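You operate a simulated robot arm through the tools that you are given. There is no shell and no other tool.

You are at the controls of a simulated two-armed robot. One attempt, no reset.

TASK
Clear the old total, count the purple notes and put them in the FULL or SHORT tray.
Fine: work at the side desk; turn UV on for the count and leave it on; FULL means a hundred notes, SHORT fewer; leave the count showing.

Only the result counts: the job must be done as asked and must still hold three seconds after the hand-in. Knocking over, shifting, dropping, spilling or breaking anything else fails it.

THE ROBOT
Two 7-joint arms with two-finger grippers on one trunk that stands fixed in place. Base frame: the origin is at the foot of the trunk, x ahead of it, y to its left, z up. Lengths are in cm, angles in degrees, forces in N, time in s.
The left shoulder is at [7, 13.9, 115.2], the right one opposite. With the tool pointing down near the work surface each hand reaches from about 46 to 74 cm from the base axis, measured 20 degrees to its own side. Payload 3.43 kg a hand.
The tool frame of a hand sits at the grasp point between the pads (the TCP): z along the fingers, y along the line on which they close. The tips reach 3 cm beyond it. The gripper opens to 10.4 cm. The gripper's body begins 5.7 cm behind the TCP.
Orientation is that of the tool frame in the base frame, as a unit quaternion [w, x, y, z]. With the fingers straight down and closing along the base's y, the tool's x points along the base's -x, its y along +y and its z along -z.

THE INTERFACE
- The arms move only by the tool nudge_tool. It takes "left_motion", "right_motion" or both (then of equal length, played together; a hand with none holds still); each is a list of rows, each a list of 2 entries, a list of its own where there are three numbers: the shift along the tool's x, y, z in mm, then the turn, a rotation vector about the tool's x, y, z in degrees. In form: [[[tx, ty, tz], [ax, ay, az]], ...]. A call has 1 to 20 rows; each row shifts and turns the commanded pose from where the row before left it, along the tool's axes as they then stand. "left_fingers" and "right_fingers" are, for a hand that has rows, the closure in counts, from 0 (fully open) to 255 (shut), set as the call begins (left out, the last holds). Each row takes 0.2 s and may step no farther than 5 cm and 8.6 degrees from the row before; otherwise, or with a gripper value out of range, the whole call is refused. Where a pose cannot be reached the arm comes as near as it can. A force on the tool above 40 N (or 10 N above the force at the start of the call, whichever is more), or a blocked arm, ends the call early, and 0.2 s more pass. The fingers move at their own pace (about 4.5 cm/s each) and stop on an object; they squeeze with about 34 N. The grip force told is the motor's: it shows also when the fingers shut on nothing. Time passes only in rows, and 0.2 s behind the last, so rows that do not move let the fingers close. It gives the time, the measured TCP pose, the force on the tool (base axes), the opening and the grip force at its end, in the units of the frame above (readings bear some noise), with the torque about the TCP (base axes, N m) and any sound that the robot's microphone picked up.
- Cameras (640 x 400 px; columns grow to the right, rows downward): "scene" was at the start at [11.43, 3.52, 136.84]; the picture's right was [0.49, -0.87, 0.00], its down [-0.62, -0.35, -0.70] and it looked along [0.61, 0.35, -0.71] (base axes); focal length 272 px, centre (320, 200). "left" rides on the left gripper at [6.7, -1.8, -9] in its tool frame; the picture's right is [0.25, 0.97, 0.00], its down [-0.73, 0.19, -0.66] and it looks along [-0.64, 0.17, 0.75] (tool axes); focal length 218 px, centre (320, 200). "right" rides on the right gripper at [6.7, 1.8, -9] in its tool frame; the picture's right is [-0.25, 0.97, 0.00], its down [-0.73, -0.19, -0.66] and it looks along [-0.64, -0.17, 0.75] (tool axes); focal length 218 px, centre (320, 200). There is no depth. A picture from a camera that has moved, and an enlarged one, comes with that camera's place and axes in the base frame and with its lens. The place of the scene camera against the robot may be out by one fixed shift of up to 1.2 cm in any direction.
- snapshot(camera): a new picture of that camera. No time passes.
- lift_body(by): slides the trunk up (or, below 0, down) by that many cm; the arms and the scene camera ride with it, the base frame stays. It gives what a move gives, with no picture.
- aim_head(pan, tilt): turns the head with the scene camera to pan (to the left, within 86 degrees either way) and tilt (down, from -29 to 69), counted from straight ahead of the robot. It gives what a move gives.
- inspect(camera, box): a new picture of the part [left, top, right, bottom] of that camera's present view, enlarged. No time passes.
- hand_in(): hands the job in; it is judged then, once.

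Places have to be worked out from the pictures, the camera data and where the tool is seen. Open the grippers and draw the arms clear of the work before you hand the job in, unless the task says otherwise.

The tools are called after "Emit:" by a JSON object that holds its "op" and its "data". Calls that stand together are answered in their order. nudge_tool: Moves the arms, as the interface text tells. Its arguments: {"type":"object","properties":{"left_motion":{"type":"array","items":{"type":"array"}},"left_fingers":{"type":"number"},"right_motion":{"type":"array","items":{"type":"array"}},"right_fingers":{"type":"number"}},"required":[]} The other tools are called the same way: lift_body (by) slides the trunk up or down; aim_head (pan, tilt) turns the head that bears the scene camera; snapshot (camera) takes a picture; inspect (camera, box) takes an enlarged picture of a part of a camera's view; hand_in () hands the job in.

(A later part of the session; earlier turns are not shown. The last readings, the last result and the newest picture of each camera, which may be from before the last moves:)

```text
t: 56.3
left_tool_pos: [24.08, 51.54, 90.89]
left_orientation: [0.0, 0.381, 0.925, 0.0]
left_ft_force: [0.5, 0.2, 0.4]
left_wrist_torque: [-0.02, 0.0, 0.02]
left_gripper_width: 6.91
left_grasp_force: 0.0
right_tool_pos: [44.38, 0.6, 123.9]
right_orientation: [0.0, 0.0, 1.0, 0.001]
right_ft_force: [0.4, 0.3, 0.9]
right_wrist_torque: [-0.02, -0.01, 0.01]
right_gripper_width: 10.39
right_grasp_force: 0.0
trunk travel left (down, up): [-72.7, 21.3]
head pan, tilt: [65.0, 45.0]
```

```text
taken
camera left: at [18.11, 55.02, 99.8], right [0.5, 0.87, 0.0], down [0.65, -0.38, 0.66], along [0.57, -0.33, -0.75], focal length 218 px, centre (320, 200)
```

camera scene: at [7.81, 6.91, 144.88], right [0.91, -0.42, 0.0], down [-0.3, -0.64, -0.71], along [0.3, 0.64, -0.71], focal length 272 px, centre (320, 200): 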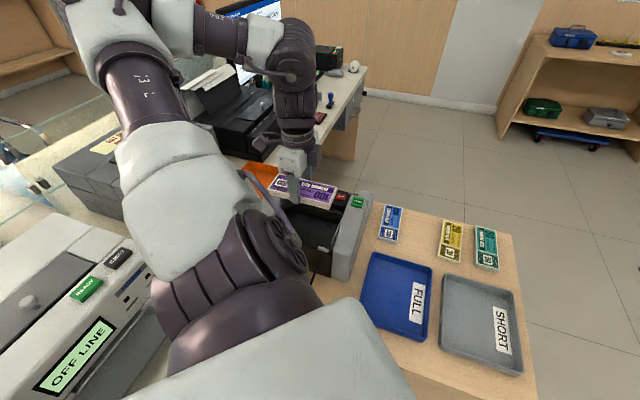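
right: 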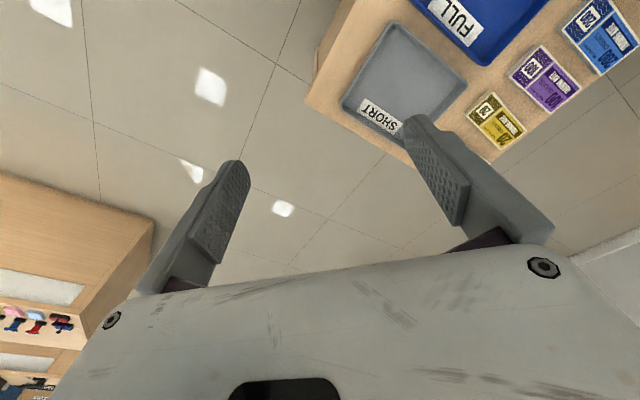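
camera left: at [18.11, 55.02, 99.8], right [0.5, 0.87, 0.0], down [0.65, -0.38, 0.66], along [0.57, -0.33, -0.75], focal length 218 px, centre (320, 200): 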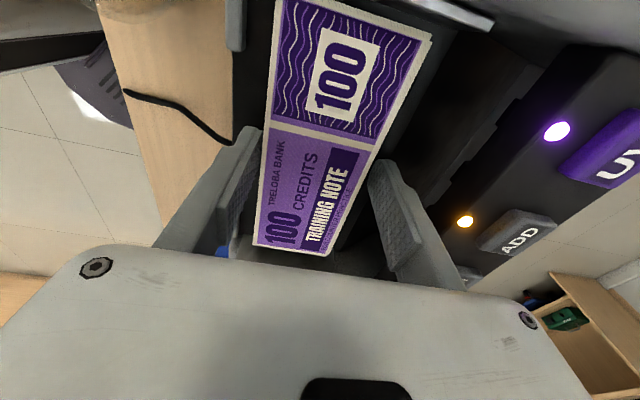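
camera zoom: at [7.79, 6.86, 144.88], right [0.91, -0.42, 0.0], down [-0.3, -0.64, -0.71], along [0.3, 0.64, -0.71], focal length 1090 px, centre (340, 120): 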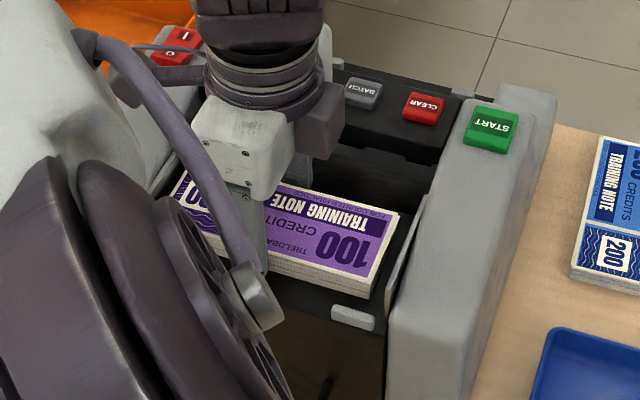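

The bundle rests in the hopper. I withdraw straight up and look.

Emit:
{"op": "nudge_tool", "data": {"left_motion": [[[0, 0, -5], [0, 0, 0]], [[0, 0, -15], [0, 0, 0]], [[0, 0, -40], [0, 0, 0]], [[0, 0, -45], [0, 0, 0]], [[0, 0, -45], [0, 0, 0]], [[0, 0, 0], [0, 0, 0]]]}}

Emit:
{"op": "snapshot", "data": {"camera": "left"}}

Emit:
{"op": "inspect", "data": {"camera": "scene", "box": [240, 150, 390, 270]}}

```text
t: 57.7
left_tool_pos: [24.13, 51.26, 105.7]
left_orientation: [0.0, 0.38, 0.925, -0.001]
left_ft_force: [-0.2, 0.1, -1.0]
left_wrist_torque: [0.02, 0.01, -0.01]
left_gripper_width: 6.9
left_grasp_force: 0.0
right_tool_pos: [44.41, 0.74, 123.87]
right_orientation: [0.0, 0.0, 1.0, -0.001]
right_ft_force: [0.7, 1.3, 0.0]
right_wrist_torque: [-0.01, -0.01, 0.02]
right_gripper_width: 10.4
right_grasp_force: 0.1
trunk travel left (down, up): [-72.7, 21.3]
head pan, tilt: [65.0, 45.0]
```

```text
taken
camera left: at [18.09, 54.82, 114.62], right [0.5, 0.87, 0.0], down [0.65, -0.38, 0.66], along [0.57, -0.33, -0.75], focal length 218 px, centre (320, 200)
```

left: 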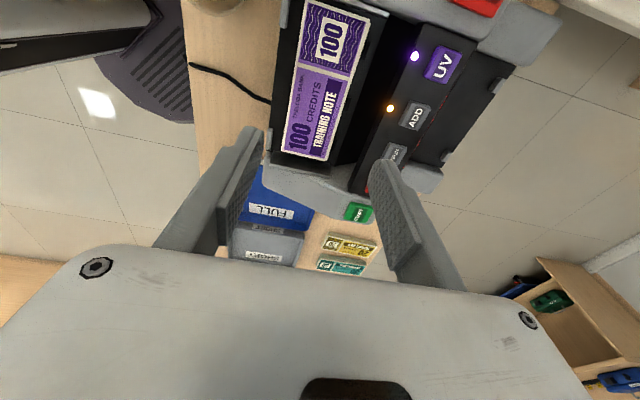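

```text
3.33 times, centred on (315, 210) of scene
camera zoom: at [7.84, 6.95, 144.88], right [0.91, -0.42, 0.0], down [-0.3, -0.64, -0.71], along [0.3, 0.64, -0.71], focal length 908 px, centre (337, 167)
```

zoom: 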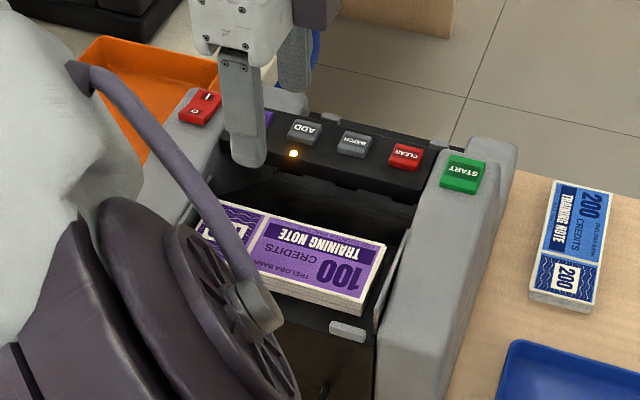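

The purple bundle lies squarely in the hopper between the guides. I close the fingers and move over START to verify its position.

Emit:
{"op": "nudge_tool", "data": {"left_motion": [[[-28.8, 22, 0], [0, 0, 0]], [[-28.8, 22, 0], [0, 0, 0]], [[-28.8, 22, 0], [0, 0, 0]], [[-28.8, 22, 0], [0, 0, 0]], [[0, 0, 25], [0, 0, 0]], [[0, 0, 25], [0, 0, 0]], [[0, 0, 0], [0, 0, 0]]], "left_fingers": 255}}

Emit:
{"op": "snapshot", "data": {"camera": "left"}}

Emit:
{"op": "inspect", "data": {"camera": "scene", "box": [260, 130, 410, 250]}}

```text
t: 59.3
left_tool_pos: [38.68, 49.68, 100.99]
left_orientation: [0.0, 0.381, 0.925, 0.0]
left_ft_force: [0.4, 0.2, 0.4]
left_wrist_torque: [-0.03, 0.03, 0.0]
left_gripper_width: 0.01
left_grasp_force: 33.3
right_tool_pos: [44.47, 0.64, 123.84]
right_orientation: [-0.001, -0.001, 1.0, 0.0]
right_ft_force: [-0.4, -1.0, -0.2]
right_wrist_torque: [0.0, -0.03, 0.01]
right_gripper_width: 10.41
right_grasp_force: 0.1
trunk travel left (down, up): [-72.7, 21.3]
head pan, tilt: [65.0, 45.0]
```

```text
taken
camera left: at [32.61, 53.27, 109.73], right [0.5, 0.86, 0.0], down [0.65, -0.38, 0.66], along [0.57, -0.33, -0.75], focal length 218 px, centre (320, 200)
```

left: 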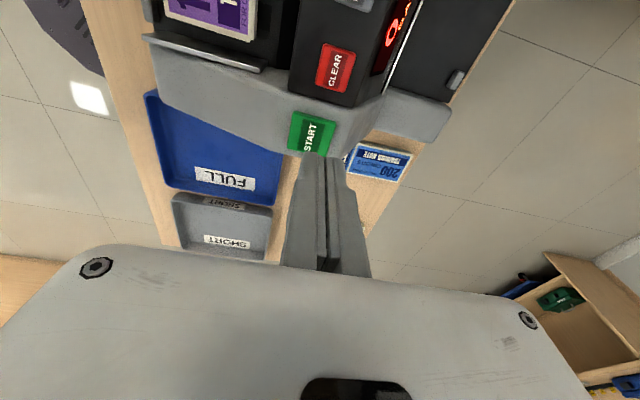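

```text
3.33 times, centred on (335, 190) of scene
camera zoom: at [7.86, 6.8, 144.89], right [0.91, -0.42, 0.0], down [-0.3, -0.64, -0.71], along [0.3, 0.64, -0.71], focal length 908 px, centre (270, 233)
```

zoom: 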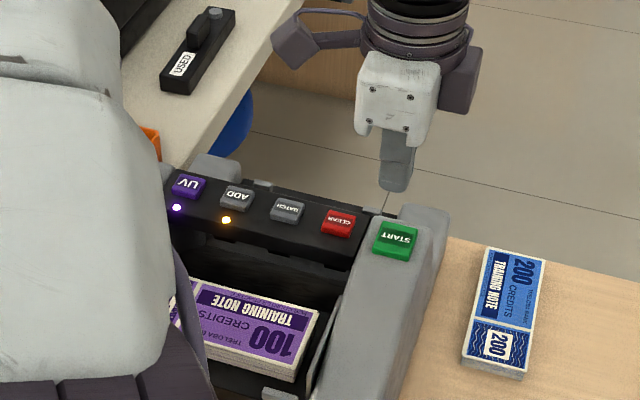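

START centre is ≈ [38.65,49.0]; I shift 6 mm, lower to just above, then press in one stroke.

Emit:
{"op": "nudge_tool", "data": {"left_motion": [[[-4.5, -4.5, 0], [0, 0, 0]], [[0, 0, 32], [0, 0, 0]], [[0, 0, 0], [0, 0, 0]]]}}

Emit:
{"op": "inspect", "data": {"camera": "scene", "box": [290, 130, 410, 230]}}

Emit:
{"op": "inspect", "data": {"camera": "left", "box": [220, 60, 460, 220]}}

```text
t: 60.1
left_tool_pos: [38.39, 49.1, 97.69]
left_orientation: [0.0, 0.381, 0.925, 0.0]
left_ft_force: [0.6, 0.0, -0.1]
left_wrist_torque: [0.0, -0.01, 0.0]
left_gripper_width: 0.01
left_grasp_force: 34.1
right_tool_pos: [44.3, 0.74, 124.01]
right_orientation: [0.0, 0.0, 1.0, 0.001]
right_ft_force: [0.5, -0.6, 0.0]
right_wrist_torque: [0.01, -0.03, 0.0]
right_gripper_width: 10.42
right_grasp_force: 0.1
trunk travel left (down, up): [-72.7, 21.3]
head pan, tilt: [65.0, 45.0]
```

```text
4.00 times, centred on (350, 180) of scene
camera zoom: at [7.78, 6.89, 144.89], right [0.91, -0.42, 0.0], down [-0.3, -0.64, -0.71], along [0.3, 0.64, -0.71], focal length 1090 px, centre (200, 280)
```

zoom: 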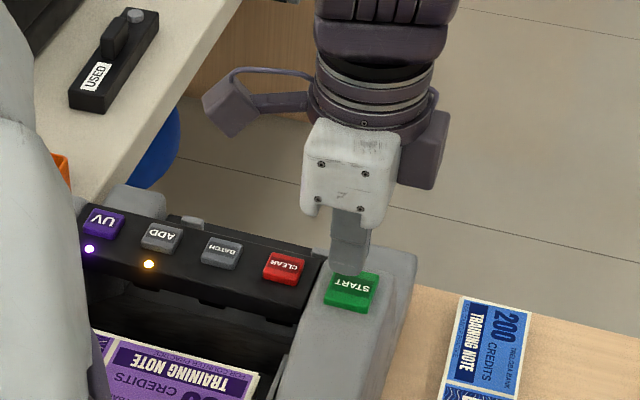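

```text
2.50 times, centred on (340, 140) of left
camera zoom: at [32.32, 52.62, 106.55], right [0.5, 0.87, 0.0], down [0.65, -0.38, 0.66], along [0.57, -0.33, -0.75], focal length 546 px, centre (270, 350)
```

zoom: 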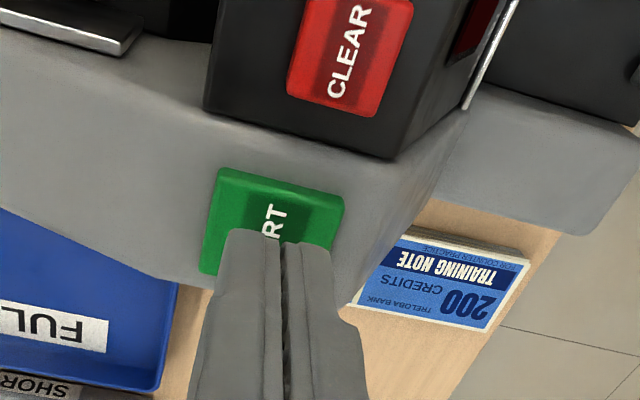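

Tips are over START at z≈94.7. One stroke down 16 mm.

Emit:
{"op": "nudge_tool", "data": {"left_motion": [[[0, 0, 16], [0, 0, 0]], [[0, 0, 0], [0, 0, 0]]]}}

Emit:
{"op": "inspect", "data": {"camera": "scene", "box": [260, 130, 410, 250]}}

```text
t: 60.7
left_tool_pos: [38.27, 49.06, 96.06]
left_orientation: [0.0, 0.38, 0.925, 0.0]
left_ft_force: [-0.1, -0.6, 0.2]
left_wrist_torque: [-0.01, 0.01, -0.01]
left_gripper_width: 0.02
left_grasp_force: 33.9
right_tool_pos: [44.44, 0.72, 123.92]
right_orientation: [0.001, 0.001, 1.0, 0.001]
right_ft_force: [0.2, 0.2, 0.2]
right_wrist_torque: [0.01, 0.01, -0.01]
right_gripper_width: 10.39
right_grasp_force: 0.0
trunk travel left (down, up): [-72.7, 21.3]
head pan, tilt: [65.0, 45.0]
```

```text
3.33 times, centred on (335, 190) of scene
camera zoom: at [7.78, 6.88, 144.89], right [0.91, -0.42, 0.0], down [-0.3, -0.64, -0.71], along [0.3, 0.64, -0.71], focal length 908 px, centre (270, 233)
```

zoom: 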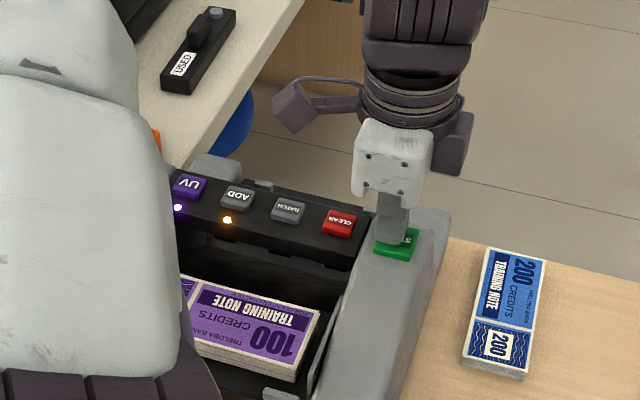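

No contact yet at tip z≈93.1; another stroke of 9 mm.

Emit:
{"op": "nudge_tool", "data": {"left_motion": [[[0, 0, 9], [0, 0, 0]], [[0, 0, 0], [0, 0, 0]]]}}

Emit:
{"op": "inspect", "data": {"camera": "scene", "box": [260, 130, 410, 250]}}

```text
t: 61.3
left_tool_pos: [38.32, 49.08, 95.22]
left_orientation: [0.001, 0.38, 0.925, 0.002]
left_ft_force: [0.2, 2.4, 15.5]
left_wrist_torque: [0.03, 0.05, -0.06]
left_gripper_width: 0.61
left_grasp_force: 34.4
right_tool_pos: [44.32, 0.54, 123.96]
right_orientation: [0.001, 0.0, 1.0, 0.0]
right_ft_force: [-0.6, 0.3, 0.3]
right_wrist_torque: [0.0, -0.01, -0.01]
right_gripper_width: 10.41
right_grasp_force: 0.1
trunk travel left (down, up): [-72.7, 21.3]
head pan, tilt: [65.0, 45.0]
heard: click
```

```text
3.33 times, centred on (335, 190) of scene
camera zoom: at [7.67, 6.77, 144.92], right [0.91, -0.42, 0.0], down [-0.3, -0.64, -0.71], along [0.3, 0.64, -0.71], focal length 908 px, centre (270, 233)
```

zoom: 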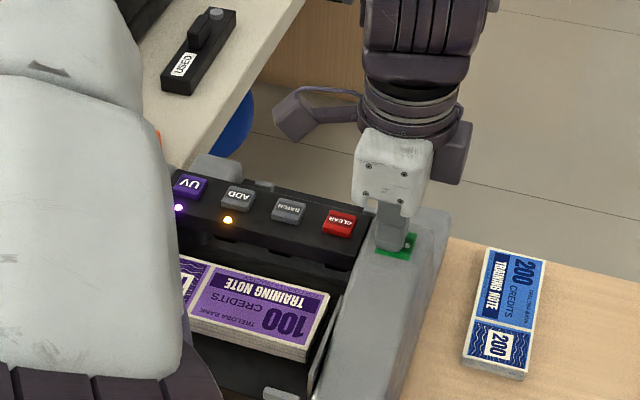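

Click heard and the bundle has begun to move. I lift off and wait while it counts.

Emit:
{"op": "nudge_tool", "data": {"left_motion": [[[0, 0, -45], [0, 0, 0]], [[0, 0, -45], [0, 0, 0]], [[0, 0, 0], [0, 0, 0]], [[0, 0, 0], [0, 0, 0]], [[0, 0, 0], [0, 0, 0]]]}}

Emit:
{"op": "inspect", "data": {"camera": "scene", "box": [260, 130, 410, 250]}}

Emit:
{"op": "snapshot", "data": {"camera": "left"}}

```text
t: 62.5
left_tool_pos: [38.28, 48.83, 104.36]
left_orientation: [0.0, 0.381, 0.925, 0.001]
left_ft_force: [-0.5, 0.2, 0.5]
left_wrist_torque: [-0.02, -0.01, 0.03]
left_gripper_width: 0.0
left_grasp_force: 34.8
right_tool_pos: [44.42, 0.51, 124.01]
right_orientation: [0.0, 0.0, 1.0, 0.001]
right_ft_force: [0.4, -0.9, 0.0]
right_wrist_torque: [-0.01, -0.02, -0.01]
right_gripper_width: 10.39
right_grasp_force: 0.1
trunk travel left (down, up): [-72.7, 21.3]
head pan, tilt: [65.0, 45.0]
```

```text
3.33 times, centred on (335, 190) of scene
camera zoom: at [7.74, 6.81, 144.89], right [0.91, -0.42, 0.0], down [-0.3, -0.64, -0.71], along [0.3, 0.64, -0.71], focal length 908 px, centre (270, 233)
```

zoom: 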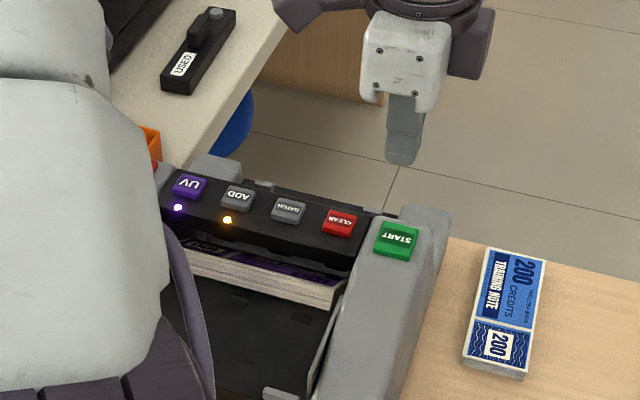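

```text
taken
camera left: at [32.15, 52.38, 113.22], right [0.5, 0.87, 0.0], down [0.65, -0.38, 0.66], along [0.57, -0.33, -0.75], focal length 218 px, centre (320, 200)
```

left: 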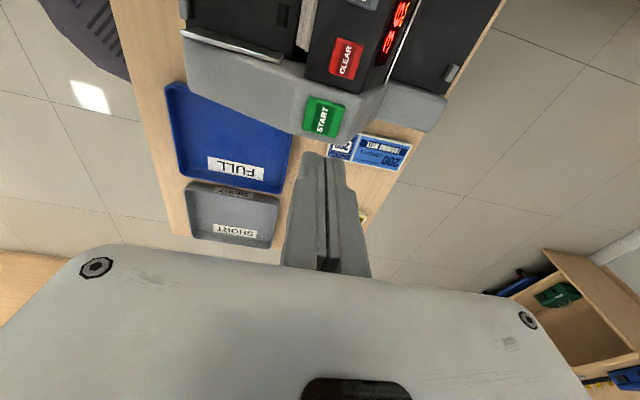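

The notes are being fed through. I move the left hand to the spot from which the display and the stacker can be read.

Emit:
{"op": "nudge_tool", "data": {"left_motion": [[[0, 0, -42], [0, 0, 0]], [[0, 0, -42], [0, 0, 0]], [[0, 0, -42], [0, 0, 0]], [[30, 27, 0], [0, 0, 0]], [[30, 27, 0], [0, 0, 0]], [[30, 27, 0], [0, 0, 0]], [[30, 27, 0], [0, 0, 0]], [[30, 27, 0], [0, 0, 0]], [[30, 27, 0], [0, 0, 0]], [[0, 0, 0], [0, 0, 6]], [[0, 0, 0], [0, 0, 6]], [[0, 0, 0], [0, 0, 0]], [[0, 0, 0], [0, 0, 0]], [[0, 0, 0], [0, 0, 0]]]}}

Emit:
{"op": "snapshot", "data": {"camera": "left"}}

Emit:
{"op": "inspect", "data": {"camera": "left", "box": [130, 0, 370, 160]}}

Emit:
{"op": "snapshot", "data": {"camera": "scene"}}

```text
t: 65.5
left_tool_pos: [37.01, 73.1, 116.82]
left_orientation: [0.0, 0.476, 0.879, 0.0]
left_ft_force: [0.4, -0.2, 0.3]
left_wrist_torque: [-0.01, -0.01, 0.01]
left_gripper_width: 0.02
left_grasp_force: 34.6
right_tool_pos: [44.49, 0.71, 124.0]
right_orientation: [0.0, -0.001, 1.0, 0.001]
right_ft_force: [0.5, 0.2, 0.0]
right_wrist_torque: [0.0, -0.01, -0.01]
right_gripper_width: 10.38
right_grasp_force: 0.1
trunk travel left (down, up): [-72.7, 21.3]
head pan, tilt: [65.0, 45.0]
```

```text
taken
camera left: at [31.95, 77.88, 125.76], right [0.67, 0.74, 0.0], down [0.56, -0.51, 0.66], along [0.49, -0.44, -0.75], focal length 218 px, centre (320, 200)
```

left: 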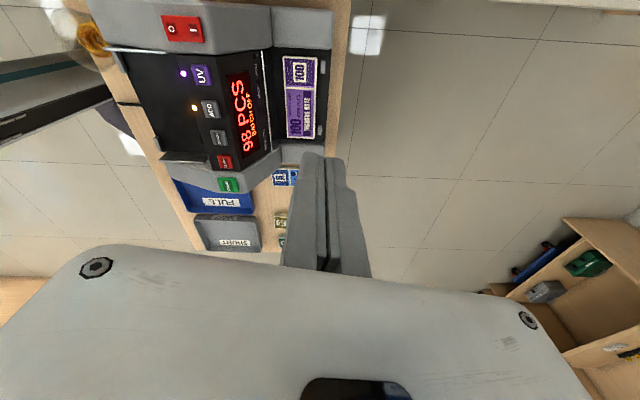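

```text
2.50 times, centred on (250, 80) of left
camera zoom: at [31.95, 77.88, 125.76], right [0.67, 0.74, 0.0], down [0.56, -0.51, 0.66], along [0.49, -0.44, -0.75], focal length 546 px, centre (495, 500)
```

zoom: 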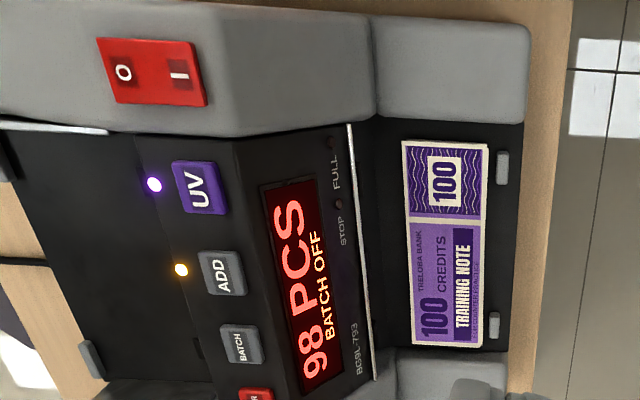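

```text
taken
camera scene: at [7.81, 6.86, 144.89], right [0.91, -0.42, 0.0], down [-0.3, -0.64, -0.71], along [0.3, 0.64, -0.71], focal length 272 px, centre (320, 200)
```

scene: 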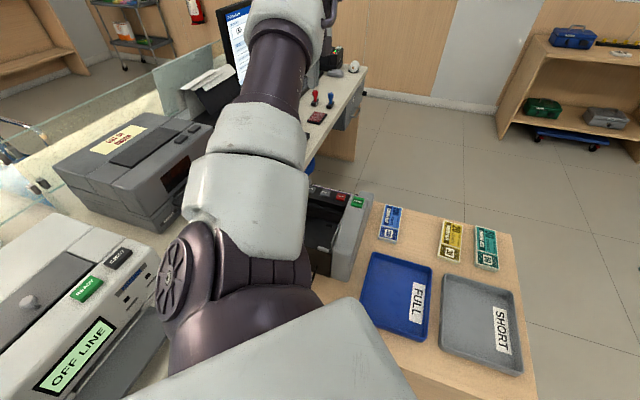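

The display reads 98 PCS with the notes in the stacker. I wait a moment to make sure it's final.

Emit:
{"op": "nudge_tool", "data": {"left_motion": [[[0, 0, 0], [0, 0, 0]], [[0, 0, 0], [0, 0, 0]], [[0, 0, 0], [0, 0, 0]], [[0, 0, 0], [0, 0, 0]], [[0, 0, 0], [0, 0, 0]], [[0, 0, 0], [0, 0, 0]]], "left_fingers": 0}}

Emit:
{"op": "inspect", "data": {"camera": "left", "box": [200, 20, 350, 170]}}

Emit:
{"op": "inspect", "data": {"camera": "left", "box": [260, 20, 350, 170]}}

```text
t: 66.9
left_tool_pos: [37.14, 73.14, 116.8]
left_orientation: [0.0, 0.475, 0.88, -0.001]
left_ft_force: [-0.1, -0.4, -0.1]
left_wrist_torque: [0.02, 0.01, 0.02]
left_gripper_width: 10.37
left_grasp_force: 0.1
right_tool_pos: [44.41, 0.7, 123.83]
right_orientation: [0.001, 0.0, 1.0, 0.0]
right_ft_force: [0.0, -0.8, -0.2]
right_wrist_torque: [-0.03, 0.03, -0.01]
right_gripper_width: 10.39
right_grasp_force: 0.1
trunk travel left (down, up): [-72.7, 21.3]
head pan, tilt: [65.0, 45.0]
```

```text
2.67 times, centred on (275, 95) of left
camera zoom: at [31.95, 77.91, 125.73], right [0.67, 0.74, 0.0], down [0.56, -0.51, 0.66], along [0.49, -0.44, -0.75], focal length 582 px, centre (440, 480)
```

zoom: 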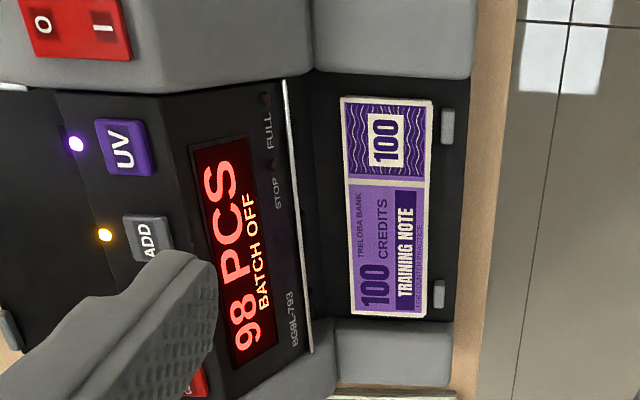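

```text
2.67 times, centred on (305, 95) of left
camera zoom: at [31.95, 77.91, 125.73], right [0.67, 0.74, 0.0], down [0.56, -0.51, 0.66], along [0.49, -0.44, -0.75], focal length 582 px, centre (360, 480)
```

zoom: 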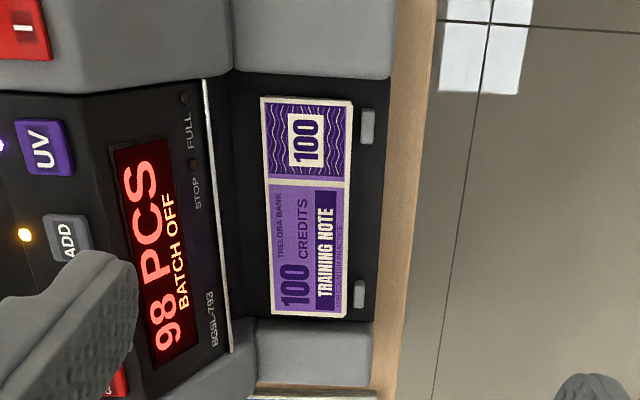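

The count is final: 98 — fewer than a hundred, so SHORT. The bundle lies flat in the stacker, centre ≈ [39.8,65.9], top z≈80.7, with about 2.5 cm free behind it. I lower the trunk 16 cm for reach and check the arm's clearance.

Emit:
{"op": "lift_body", "data": {"by": -8}}

Emit:
{"op": "snapshot", "data": {"camera": "scene"}}

Emit:
{"op": "snapshot", "data": {"camera": "right"}}

```text
t: 68.0
left_tool_pos: [37.07, 73.22, 108.87]
left_orientation: [0.0, 0.475, 0.88, 0.0]
left_ft_force: [0.3, 0.9, -0.4]
left_wrist_torque: [-0.01, 0.01, 0.0]
left_gripper_width: 10.39
left_grasp_force: 0.0
right_tool_pos: [44.52, 0.64, 115.92]
right_orientation: [0.0, -0.001, 1.0, 0.0]
right_ft_force: [0.5, 0.5, -0.7]
right_wrist_torque: [0.01, -0.02, 0.01]
right_gripper_width: 10.39
right_grasp_force: 0.1
trunk travel left (down, up): [-64.7, 29.3]
head pan, tilt: [65.0, 45.0]
```

```text
taken
camera scene: at [7.8, 6.89, 136.89], right [0.91, -0.42, 0.0], down [-0.3, -0.64, -0.71], along [0.3, 0.64, -0.71], focal length 272 px, centre (320, 200)
```

scene: 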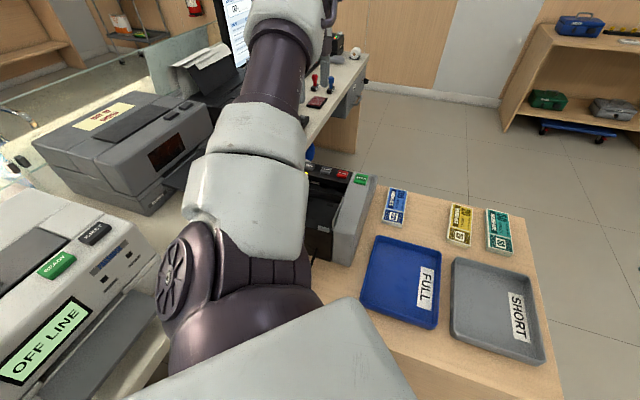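

```text
taken
camera right: at [37.78, 2.38, 125.06], right [0.25, 0.97, 0.0], down [0.73, -0.19, 0.66], along [0.64, -0.17, -0.75], focal length 218 px, centre (320, 200)
```

right: 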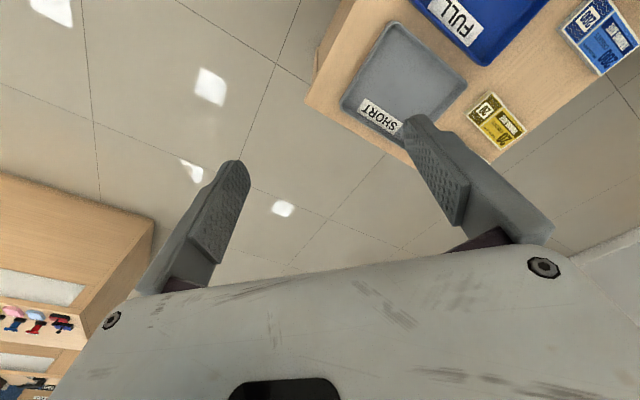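

Arm is well clear. I lower another 8 cm, then bring the hand (yaw +45°, half open) above the bundle in the stacker.

Emit:
{"op": "lift_body", "data": {"by": -8}}

Emit:
{"op": "nudge_tool", "data": {"left_motion": [[[0, 0, 0], [0, 0, -5.7]], [[0, 0, 0], [0, 0, -5.7]], [[-23, -17, 0], [0, 0, 0]], [[-23, -17, 0], [0, 0, 0]], [[-23, -10, 0], [0, 0, 0]], [[0, 0, 0], [0, 0, 0]]], "left_fingers": 64}}

Emit:
{"op": "snapshot", "data": {"camera": "left"}}

Emit:
{"op": "snapshot", "data": {"camera": "scene"}}

```text
t: 69.2
left_tool_pos: [36.95, 73.21, 100.93]
left_orientation: [0.001, 0.475, 0.88, 0.001]
left_ft_force: [0.0, 0.4, -0.1]
left_wrist_torque: [-0.02, 0.0, 0.0]
left_gripper_width: 10.4
left_grasp_force: 0.0
right_tool_pos: [44.36, 0.74, 107.91]
right_orientation: [0.0, 0.0, 1.0, 0.001]
right_ft_force: [-0.2, -0.8, 0.1]
right_wrist_torque: [0.02, 0.02, -0.02]
right_gripper_width: 10.4
right_grasp_force: 0.1
trunk travel left (down, up): [-56.7, 37.3]
head pan, tilt: [65.0, 45.0]
```

```text
t: 70.6
left_tool_pos: [38.84, 65.44, 100.81]
left_orientation: [-0.001, 0.385, 0.923, 0.0]
left_ft_force: [0.6, 0.0, -0.6]
left_wrist_torque: [0.0, -0.01, -0.03]
left_gripper_width: 7.79
left_grasp_force: 0.0
right_tool_pos: [44.42, 0.7, 107.93]
right_orientation: [0.0, 0.0, 1.0, 0.0]
right_ft_force: [0.4, 0.3, -1.1]
right_wrist_torque: [-0.01, 0.02, 0.0]
right_gripper_width: 10.37
right_grasp_force: 0.1
trunk travel left (down, up): [-56.7, 37.3]
head pan, tilt: [65.0, 45.0]
```

```text
taken
camera left: at [32.83, 69.08, 109.61], right [0.51, 0.86, 0.0], down [0.65, -0.38, 0.66], along [0.57, -0.34, -0.75], focal length 218 px, centre (320, 200)
```

left: 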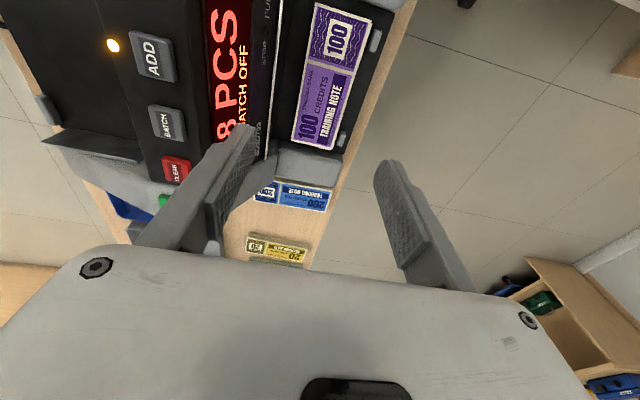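

```text
taken
camera scene: at [7.79, 6.91, 128.88], right [0.91, -0.42, 0.0], down [-0.3, -0.64, -0.71], along [0.3, 0.64, -0.71], focal length 272 px, centre (320, 200)
```

scene: 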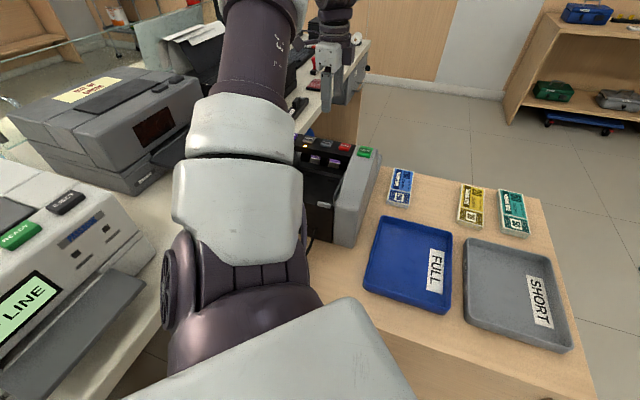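

Bundle re-measured at centre ≈ [39.7,65.7]; the hand needs 9 mm more forward and 4 mm back along it. I correct, narrow the opening to ~7.2 cm, and lower to tips z≈84.

Emit:
{"op": "nudge_tool", "data": {"left_motion": [[[-4, 9, 0], [0, 0, -0.5]], [[0, 0, 40], [0, 0, 0]], [[0, 0, 40], [0, 0, 0]], [[0, 0, 35], [0, 0, 0]], [[0, 0, 25], [0, 0, 0]], [[0, 0, 0], [0, 0, 0]]], "left_fingers": 78}}

Emit:
{"op": "snapshot", "data": {"camera": "left"}}

Emit:
{"op": "snapshot", "data": {"camera": "scene"}}

```text
t: 72.0
left_tool_pos: [39.88, 65.38, 86.68]
left_orientation: [0.0, 0.381, 0.924, 0.0]
left_ft_force: [0.4, -0.2, -0.4]
left_wrist_torque: [0.0, 0.01, 0.02]
left_gripper_width: 7.18
left_grasp_force: 0.1
right_tool_pos: [44.42, 0.63, 107.96]
right_orientation: [0.0, 0.0, 1.0, 0.001]
right_ft_force: [-0.3, 0.4, -0.4]
right_wrist_torque: [0.04, 0.0, 0.02]
right_gripper_width: 10.38
right_grasp_force: 0.1
trunk travel left (down, up): [-56.7, 37.3]
head pan, tilt: [65.0, 45.0]
```

```text
taken
camera left: at [33.81, 69.01, 95.67], right [0.5, 0.86, 0.0], down [0.65, -0.38, 0.66], along [0.57, -0.33, -0.75], focal length 218 px, centre (320, 200)
```

left: 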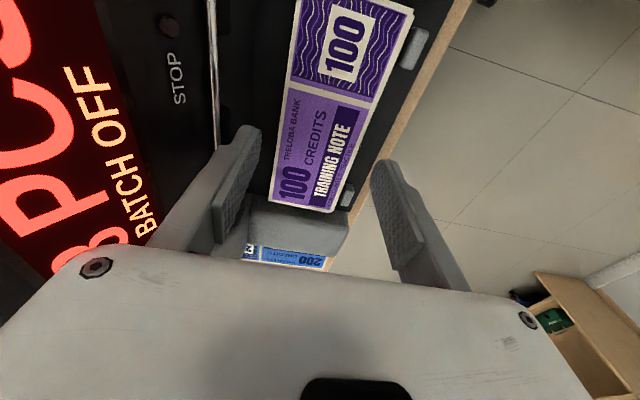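

```text
taken
camera scene: at [7.8, 6.84, 128.89], right [0.91, -0.42, 0.0], down [-0.3, -0.64, -0.71], along [0.3, 0.64, -0.71], focal length 272 px, centre (320, 200)
```

scene: 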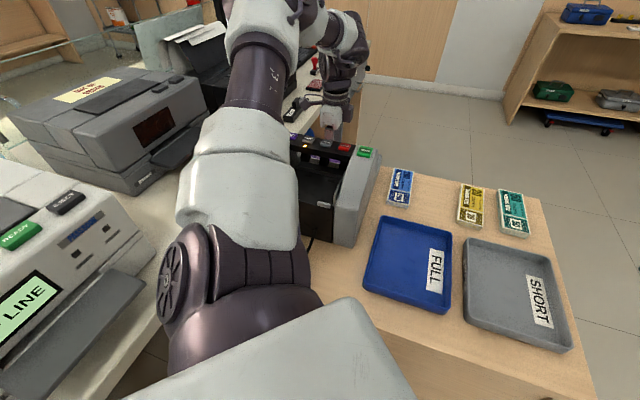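

Well aligned (bundle centre v=74.5 vs hand 74.4). I lower around the bundle, with force checks.

Emit:
{"op": "nudge_tool", "data": {"left_motion": [[[0, 0, 12], [0, 0, 0]], [[0, 0, 8], [0, 0, 0]], [[0, 0, 6], [0, 0, 0]], [[0, 0, 4], [0, 0, 0]], [[0, 0, 3], [0, 0, 0]], [[0, 0, 0], [0, 0, 0]]]}}

Emit:
{"op": "snapshot", "data": {"camera": "left"}}

```text
t: 73.4
left_tool_pos: [39.74, 65.4, 83.56]
left_orientation: [0.0, 0.381, 0.924, 0.0]
left_ft_force: [-0.8, 0.5, 0.1]
left_wrist_torque: [0.01, 0.0, -0.01]
left_gripper_width: 7.21
left_grasp_force: 0.1
right_tool_pos: [44.54, 0.8, 107.9]
right_orientation: [0.0, 0.0, 1.0, 0.0]
right_ft_force: [-0.3, 0.0, 0.5]
right_wrist_torque: [0.02, 0.01, 0.0]
right_gripper_width: 10.39
right_grasp_force: 0.1
trunk travel left (down, up): [-56.7, 37.3]
head pan, tilt: [65.0, 45.0]
```

```text
taken
camera left: at [33.71, 69.1, 92.43], right [0.5, 0.86, 0.0], down [0.65, -0.38, 0.66], along [0.57, -0.33, -0.75], focal length 218 px, centre (320, 200)
```

left: 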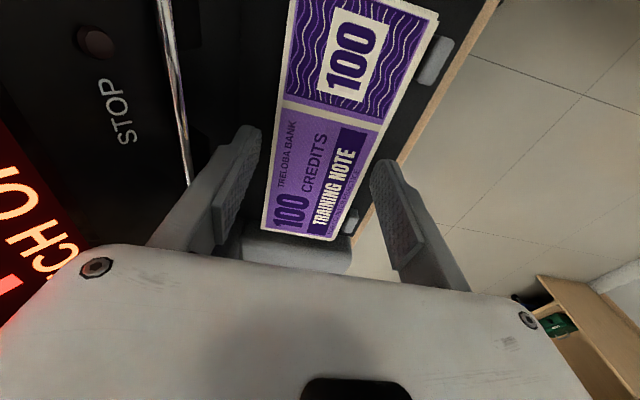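

Fingers straddle the bundle, no contact. I creep down further.

Emit:
{"op": "nudge_tool", "data": {"left_motion": [[[0, 0, 2], [0, 0, 0]], [[0, 0, 2], [0, 0, 0]], [[0, 0, 2], [0, 0, 0]], [[0, 0, 2], [0, 0, 0]], [[0, 0, 2], [0, 0, 0]], [[0, 0, 0], [0, 0, 0]]]}}

Emit:
{"op": "snapshot", "data": {"camera": "left"}}

```text
t: 74.8
left_tool_pos: [39.73, 65.56, 82.66]
left_orientation: [0.0, 0.38, 0.925, 0.0]
left_ft_force: [-0.8, 0.4, -0.4]
left_wrist_torque: [0.05, 0.0, -0.03]
left_gripper_width: 7.23
left_grasp_force: 0.0
right_tool_pos: [44.4, 0.8, 107.96]
right_orientation: [0.0, -0.001, 1.0, 0.0]
right_ft_force: [-0.1, 0.1, -0.4]
right_wrist_torque: [0.02, 0.03, -0.02]
right_gripper_width: 10.4
right_grasp_force: 0.0
trunk travel left (down, up): [-56.7, 37.3]
head pan, tilt: [65.0, 45.0]
```

```text
taken
camera left: at [33.77, 69.12, 91.49], right [0.5, 0.86, 0.0], down [0.65, -0.38, 0.66], along [0.57, -0.33, -0.75], focal length 218 px, centre (320, 200)
```

left: 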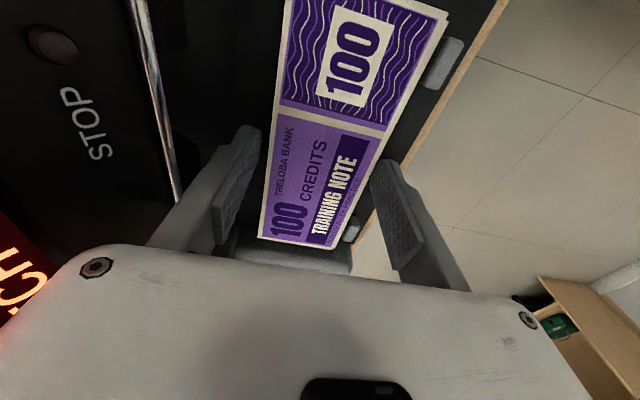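

Nearly at the same grip depth as before; a few more millimetres with contact check.

Emit:
{"op": "nudge_tool", "data": {"left_motion": [[[0, 0, 1.5], [0, 0, 0]], [[0, 0, 1.5], [0, 0, 0]], [[0, 0, 1.5], [0, 0, 0]], [[0, 0, 0], [0, 0, 0]]]}}

```text
t: 75.8
left_tool_pos: [39.77, 65.47, 82.35]
left_orientation: [0.0, 0.381, 0.925, 0.001]
left_ft_force: [-2.4, 2.4, 13.4]
left_wrist_torque: [-0.27, 0.42, -0.21]
left_gripper_width: 6.97
left_grasp_force: 0.0
right_tool_pos: [44.41, 0.53, 108.02]
right_orientation: [0.001, 0.0, 1.0, 0.001]
right_ft_force: [-1.0, -0.1, -0.4]
right_wrist_torque: [0.0, -0.02, 0.0]
right_gripper_width: 10.4
right_grasp_force: 0.1
trunk travel left (down, up): [-56.7, 37.3]
head pan, tilt: [65.0, 45.0]
```

Floor contact at tip z≈79.35. I raise 3 mm and close on the bundle.

Emit:
{"op": "nudge_tool", "data": {"left_motion": [[[0, 0, -3], [0, 0, 0]], [[0, 0, 0], [0, 0, 0]]]}}

Emit:
{"op": "nudge_tool", "data": {"left_motion": [[[0, 0, 0], [0, 0, 0]], [[0, 0, 0], [0, 0, 0]], [[0, 0, 0], [0, 0, 0]], [[0, 0, 0], [0, 0, 0]]], "left_fingers": 255}}

Emit:
{"op": "snapshot", "data": {"camera": "left"}}

```text
t: 76.4
left_tool_pos: [39.9, 65.52, 82.38]
left_orientation: [0.0, 0.382, 0.924, 0.0]
left_ft_force: [-0.1, -0.6, 0.4]
left_wrist_torque: [0.01, 0.0, 0.04]
left_gripper_width: 7.24
left_grasp_force: 0.0
right_tool_pos: [44.36, 0.66, 107.94]
right_orientation: [0.0, 0.0, 1.0, 0.0]
right_ft_force: [0.5, 0.2, -0.2]
right_wrist_torque: [-0.06, -0.01, 0.0]
right_gripper_width: 10.42
right_grasp_force: 0.1
trunk travel left (down, up): [-56.7, 37.3]
head pan, tilt: [65.0, 45.0]
```

```text
t: 77.4
left_tool_pos: [39.83, 65.52, 82.43]
left_orientation: [0.0, 0.381, 0.924, 0.0]
left_ft_force: [-0.9, 0.1, 0.0]
left_wrist_torque: [0.0, -0.01, 0.01]
left_gripper_width: 5.92
left_grasp_force: 34.4
right_tool_pos: [44.5, 0.79, 108.06]
right_orientation: [0.0, 0.0, 1.0, 0.0]
right_ft_force: [-0.4, 1.2, 0.2]
right_wrist_torque: [-0.01, 0.02, 0.03]
right_gripper_width: 10.41
right_grasp_force: 0.1
trunk travel left (down, up): [-56.7, 37.3]
head pan, tilt: [65.0, 45.0]
```

```text
taken
camera left: at [33.83, 69.13, 91.31], right [0.5, 0.86, 0.0], down [0.65, -0.38, 0.66], along [0.57, -0.33, -0.75], focal length 218 px, centre (320, 200)
```

left: 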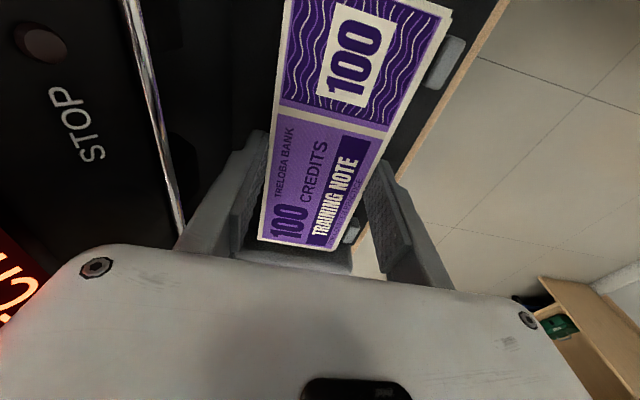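

Gripped at 5.92 cm. I lift slightly, then raise with the trunk straight up.

Emit:
{"op": "nudge_tool", "data": {"left_motion": [[[0, 0, -5], [0, 0, 0]], [[0, 0, -8], [0, 0, 0]], [[0, 0, 0], [0, 0, 0]]]}}

Emit:
{"op": "lift_body", "data": {"by": 18}}

Emit:
{"op": "snapshot", "data": {"camera": "left"}}

Emit:
{"op": "snapshot", "data": {"camera": "scene"}}

```text
t: 78.2
left_tool_pos: [39.82, 65.73, 83.71]
left_orientation: [0.001, 0.381, 0.925, 0.0]
left_ft_force: [0.3, -0.4, -1.3]
left_wrist_torque: [0.01, -0.01, -0.01]
left_gripper_width: 5.89
left_grasp_force: 33.9
right_tool_pos: [44.51, 0.71, 107.93]
right_orientation: [0.0, 0.001, 1.0, 0.0]
right_ft_force: [0.2, 0.2, -0.3]
right_wrist_torque: [-0.02, -0.01, 0.0]
right_gripper_width: 10.41
right_grasp_force: 0.0
trunk travel left (down, up): [-56.7, 37.3]
head pan, tilt: [65.0, 45.0]
```

```text
t: 80.2
left_tool_pos: [39.73, 65.61, 101.65]
left_orientation: [0.0, 0.381, 0.925, 0.001]
left_ft_force: [-0.1, -0.1, -1.2]
left_wrist_torque: [-0.03, 0.0, 0.0]
left_gripper_width: 5.93
left_grasp_force: 34.0
right_tool_pos: [44.59, 0.79, 125.93]
right_orientation: [0.0, 0.0, 1.0, -0.001]
right_ft_force: [-0.4, -0.1, -0.3]
right_wrist_torque: [0.0, -0.02, 0.01]
right_gripper_width: 10.38
right_grasp_force: 0.0
trunk travel left (down, up): [-74.7, 19.3]
head pan, tilt: [65.0, 45.0]
```

```text
taken
camera left: at [33.8, 69.2, 110.61], right [0.5, 0.86, 0.0], down [0.65, -0.38, 0.66], along [0.57, -0.33, -0.75], focal length 218 px, centre (320, 200)
```

left: 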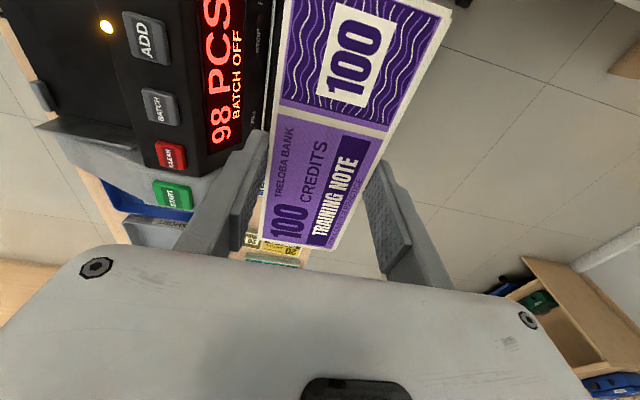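

```text
taken
camera scene: at [7.84, 6.92, 146.87], right [0.91, -0.42, 0.0], down [-0.3, -0.64, -0.71], along [0.3, 0.64, -0.71], focal length 272 px, centre (320, 200)
```

scene: 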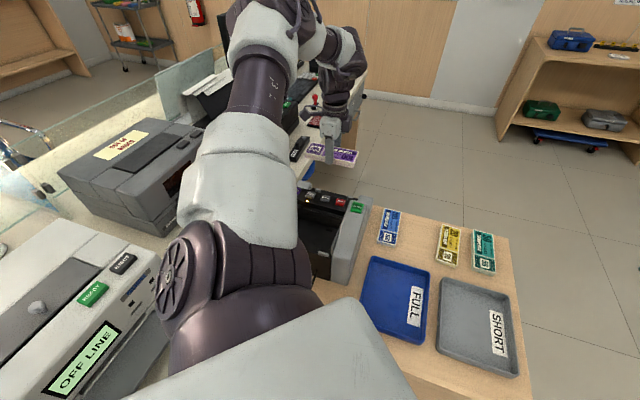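

The bundle is held and the display still shows 98. I carry it inward over the desk and turn it back by -90° so that its length fits the SHORT tray.

Emit:
{"op": "nudge_tool", "data": {"left_motion": [[[-34.2, -17.5, 0], [0, 0, 0]], [[-34.2, -17.5, 0], [0, 0, 0]], [[-34.2, -17.5, 0], [0, 0, 0]], [[-34.2, -17.5, 0], [0, 0, 0]], [[-34.2, -17.5, 0], [0, 0, 0]], [[-34.2, -17.5, 0], [0, 0, 0]], [[-34.2, -17.5, 0], [0, 0, 0]], [[0, 0, 0], [0, 0, -8.2]], [[0, 0, 0], [0, 0, -8.2]], [[0, 0, 0], [0, 0, -8.2]], [[0, 0, 0], [0, 0, -8.2]], [[0, 0, 0], [0, 0, -8.2]], [[0, 0, 0], [0, 0, -8.2]], [[0, 0, 0], [0, 0, -8.2]], [[0, 0, 0], [0, 0, -8.2]], [[0, 0, 0], [0, 0, -8.2]], [[0, 0, 0], [0, 0, -8.2]], [[0, 0, 0], [0, 0, -8.2]], [[0, 0, 0], [0, 0, 0]]]}}

Emit:
{"op": "snapshot", "data": {"camera": "left"}}

Emit:
{"op": "snapshot", "data": {"camera": "scene"}}

```text
t: 84.2
left_tool_pos: [48.27, 40.17, 101.84]
left_orientation: [-0.001, -0.386, 0.922, 0.0]
left_ft_force: [0.1, -0.5, -1.2]
left_wrist_torque: [0.0, 0.0, 0.07]
left_gripper_width: 5.92
left_grasp_force: 34.0
right_tool_pos: [44.43, 0.55, 125.99]
right_orientation: [0.0, 0.0, 1.0, 0.001]
right_ft_force: [-0.6, -0.5, 0.4]
right_wrist_torque: [0.03, 0.01, -0.03]
right_gripper_width: 10.4
right_grasp_force: 0.1
trunk travel left (down, up): [-74.7, 19.3]
head pan, tilt: [65.0, 45.0]
```

```text
taken
camera left: at [44.72, 34.21, 110.7], right [-0.87, 0.5, 0.0], down [0.38, 0.65, 0.66], along [0.33, 0.57, -0.75], focal length 218 px, centre (320, 200)
```

left: 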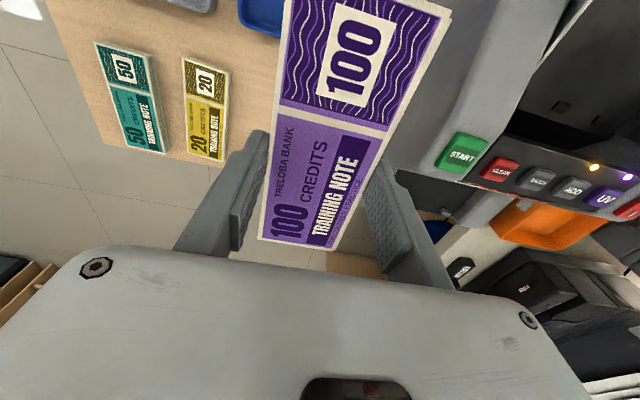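

```text
taken
camera scene: at [7.82, 6.84, 146.89], right [0.91, -0.42, 0.0], down [-0.3, -0.64, -0.71], along [0.3, 0.64, -0.71], focal length 272 px, centre (320, 200)
```

scene: 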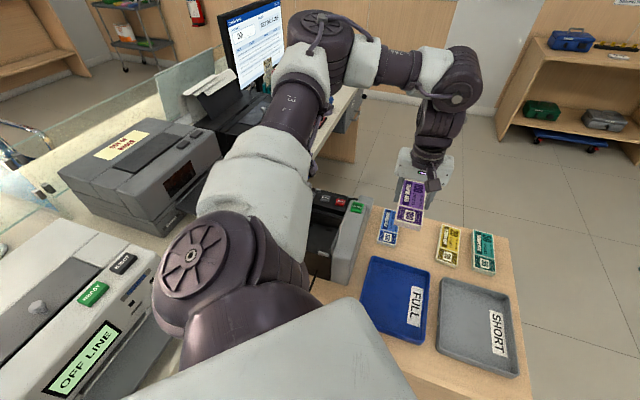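

The right hand hovers near where I must go, so I first move it 27 cm to the right, out of the way.

Emit:
{"op": "nudge_tool", "data": {"right_motion": [[[0, -45, 0], [0, 0, 0]], [[0, -45, 0], [0, 0, 0]], [[0, -45, 0], [0, 0, 0]], [[0, -45, 0], [0, 0, 0]], [[0, -45, 0], [0, 0, 0]], [[0, -45, 0], [0, 0, 0]], [[0, 0, 0], [0, 0, 0]]]}}

Emit:
{"op": "aim_head", "data": {"pan": 25, "tilt": 50}}

Emit:
{"op": "snapshot", "data": {"camera": "scene"}}

```text
t: 85.8
left_tool_pos: [48.2, 40.1, 101.66]
left_orientation: [-0.002, -0.384, 0.923, -0.001]
left_ft_force: [0.5, 0.3, -2.6]
left_wrist_torque: [-0.03, 0.01, -0.01]
left_gripper_width: 5.93
left_grasp_force: 34.1
right_tool_pos: [44.98, -26.25, 125.81]
right_orientation: [0.0, 0.0, 1.0, 0.0]
right_ft_force: [-0.9, 0.3, 0.0]
right_wrist_torque: [0.0, 0.04, -0.01]
right_gripper_width: 10.39
right_grasp_force: 0.2
trunk travel left (down, up): [-74.7, 19.3]
head pan, tilt: [65.0, 45.0]
```

```text
t: 86.9
left_tool_pos: [48.26, 40.12, 101.83]
left_orientation: [-0.002, -0.384, 0.923, 0.0]
left_ft_force: [-0.3, -1.2, -1.3]
left_wrist_torque: [0.01, -0.01, 0.0]
left_gripper_width: 5.93
left_grasp_force: 33.7
right_tool_pos: [44.88, -26.21, 125.66]
right_orientation: [0.001, 0.0, 1.0, 0.001]
right_ft_force: [-0.7, 0.5, -0.3]
right_wrist_torque: [-0.03, 0.0, 0.01]
right_gripper_width: 10.39
right_grasp_force: 0.0
trunk travel left (down, up): [-74.7, 19.3]
head pan, tilt: [25.0, 50.0]
```

```text
taken
camera scene: at [11.37, 2.77, 146.19], right [0.42, -0.91, 0.0], down [-0.69, -0.32, -0.64], along [0.58, 0.27, -0.77], focal length 272 px, centre (320, 200)
```

scene: 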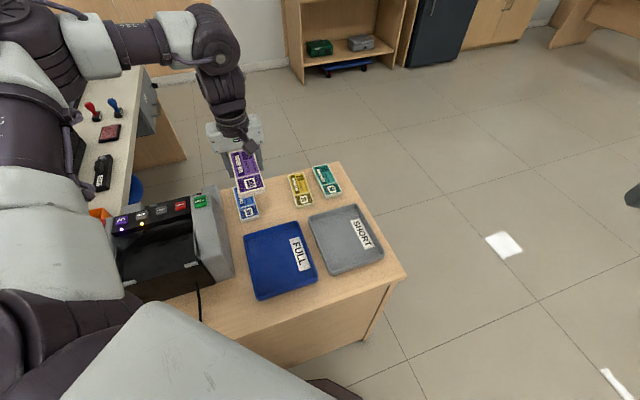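

The right hand is clear. I enlarge the trays for a precise position.

Emit:
{"op": "inspect", "data": {"camera": "scene", "box": [230, 140, 410, 310]}}

```text
2.35 times, centred on (320, 225) of scene
camera zoom: at [11.37, 2.77, 146.19], right [0.42, -0.91, 0.0], down [-0.69, -0.32, -0.64], along [0.58, 0.27, -0.77], focal length 641 px, centre (320, 141)
```

zoom: 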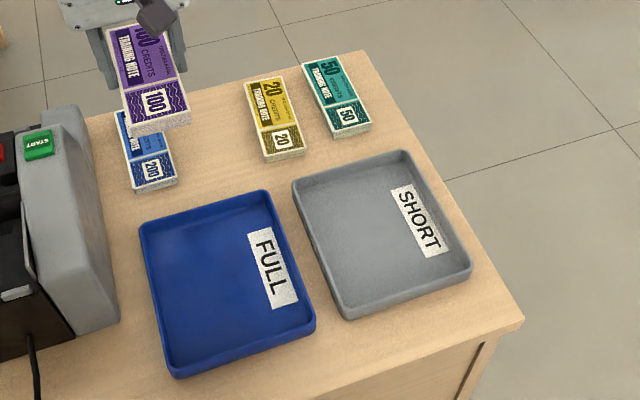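

SHORT tray centre ≈ [53.85,14.7], long axis ≈ 44.5°, about 19×16 cm. I carry the bundle over it.

Emit:
{"op": "nudge_tool", "data": {"left_motion": [[[23, -36.5, 0], [0, 0, 0]], [[23, -36.5, 0], [0, 0, 0]], [[23, -36.5, 0], [0, 0, 0]], [[23, -36.5, 0], [0, 0, 0]], [[23, -36.5, 0], [0, 0, 0]], [[23, -36.5, 0], [0, 0, 0]], [[0, 0, 0], [0, 0, 0]], [[0, 0, 40], [0, 0, 0]], [[0, 0, 40], [0, 0, 0]], [[0, 0, 0], [0, 0, 0]]]}}

Emit:
{"op": "snapshot", "data": {"camera": "left"}}

Emit:
{"op": "snapshot", "data": {"camera": "scene"}}

Emit:
{"op": "inspect", "data": {"camera": "scene", "box": [230, 140, 410, 310]}}

```text
t: 89.1
left_tool_pos: [58.39, 33.5, 103.31]
left_orientation: [-0.001, -0.384, 0.923, 0.0]
left_ft_force: [1.2, 0.8, -0.5]
left_wrist_torque: [0.01, 0.02, -0.02]
left_gripper_width: 5.9
left_grasp_force: 33.8
left hand out of reach, approached as far as the arm can: row 1, 2, 3, 4, 5, 6, 8, 9
right_tool_pos: [45.0, -26.23, 125.75]
right_orientation: [0.0, 0.0, 1.0, 0.0]
right_ft_force: [0.7, 0.2, -0.1]
right_wrist_torque: [0.01, 0.02, 0.0]
right_gripper_width: 10.42
right_grasp_force: 0.1
trunk travel left (down, up): [-74.7, 19.3]
head pan, tilt: [25.0, 50.0]
```

```text
taken
camera left: at [54.95, 27.61, 112.27], right [-0.86, 0.5, 0.0], down [0.38, 0.65, 0.66], along [0.33, 0.57, -0.76], focal length 218 px, centre (320, 200)
```

left: 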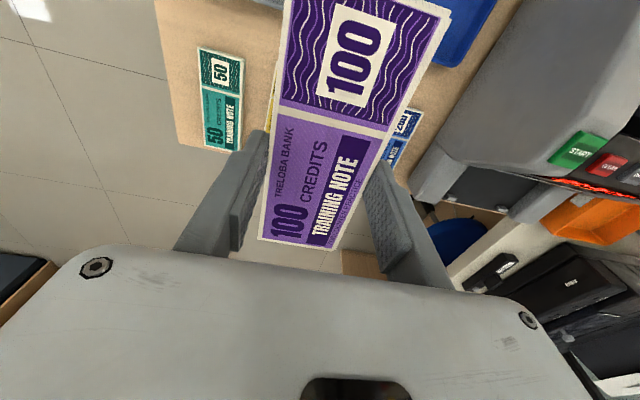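

```text
taken
camera scene: at [11.38, 2.69, 146.19], right [0.42, -0.91, 0.0], down [-0.69, -0.32, -0.64], along [0.58, 0.27, -0.77], focal length 272 px, centre (320, 200)
```

scene: 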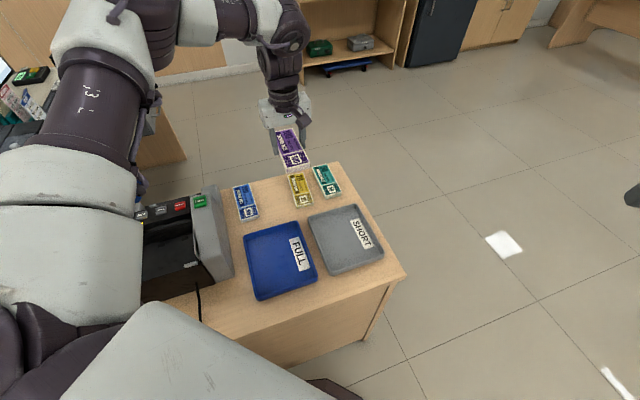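

```text
2.35 times, centred on (320, 225) of scene
camera zoom: at [11.38, 2.69, 146.19], right [0.42, -0.91, 0.0], down [-0.69, -0.32, -0.64], along [0.58, 0.27, -0.77], focal length 641 px, centre (320, 141)
```

zoom: 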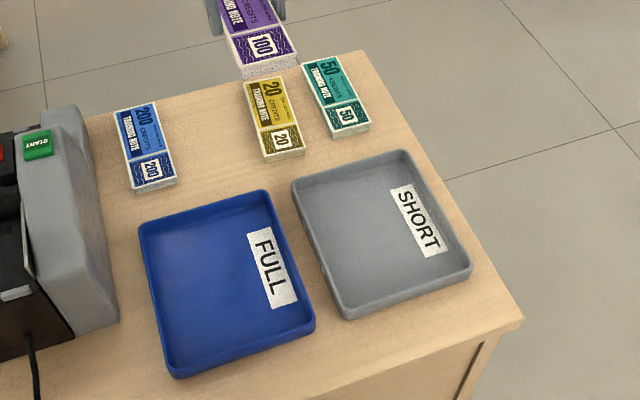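

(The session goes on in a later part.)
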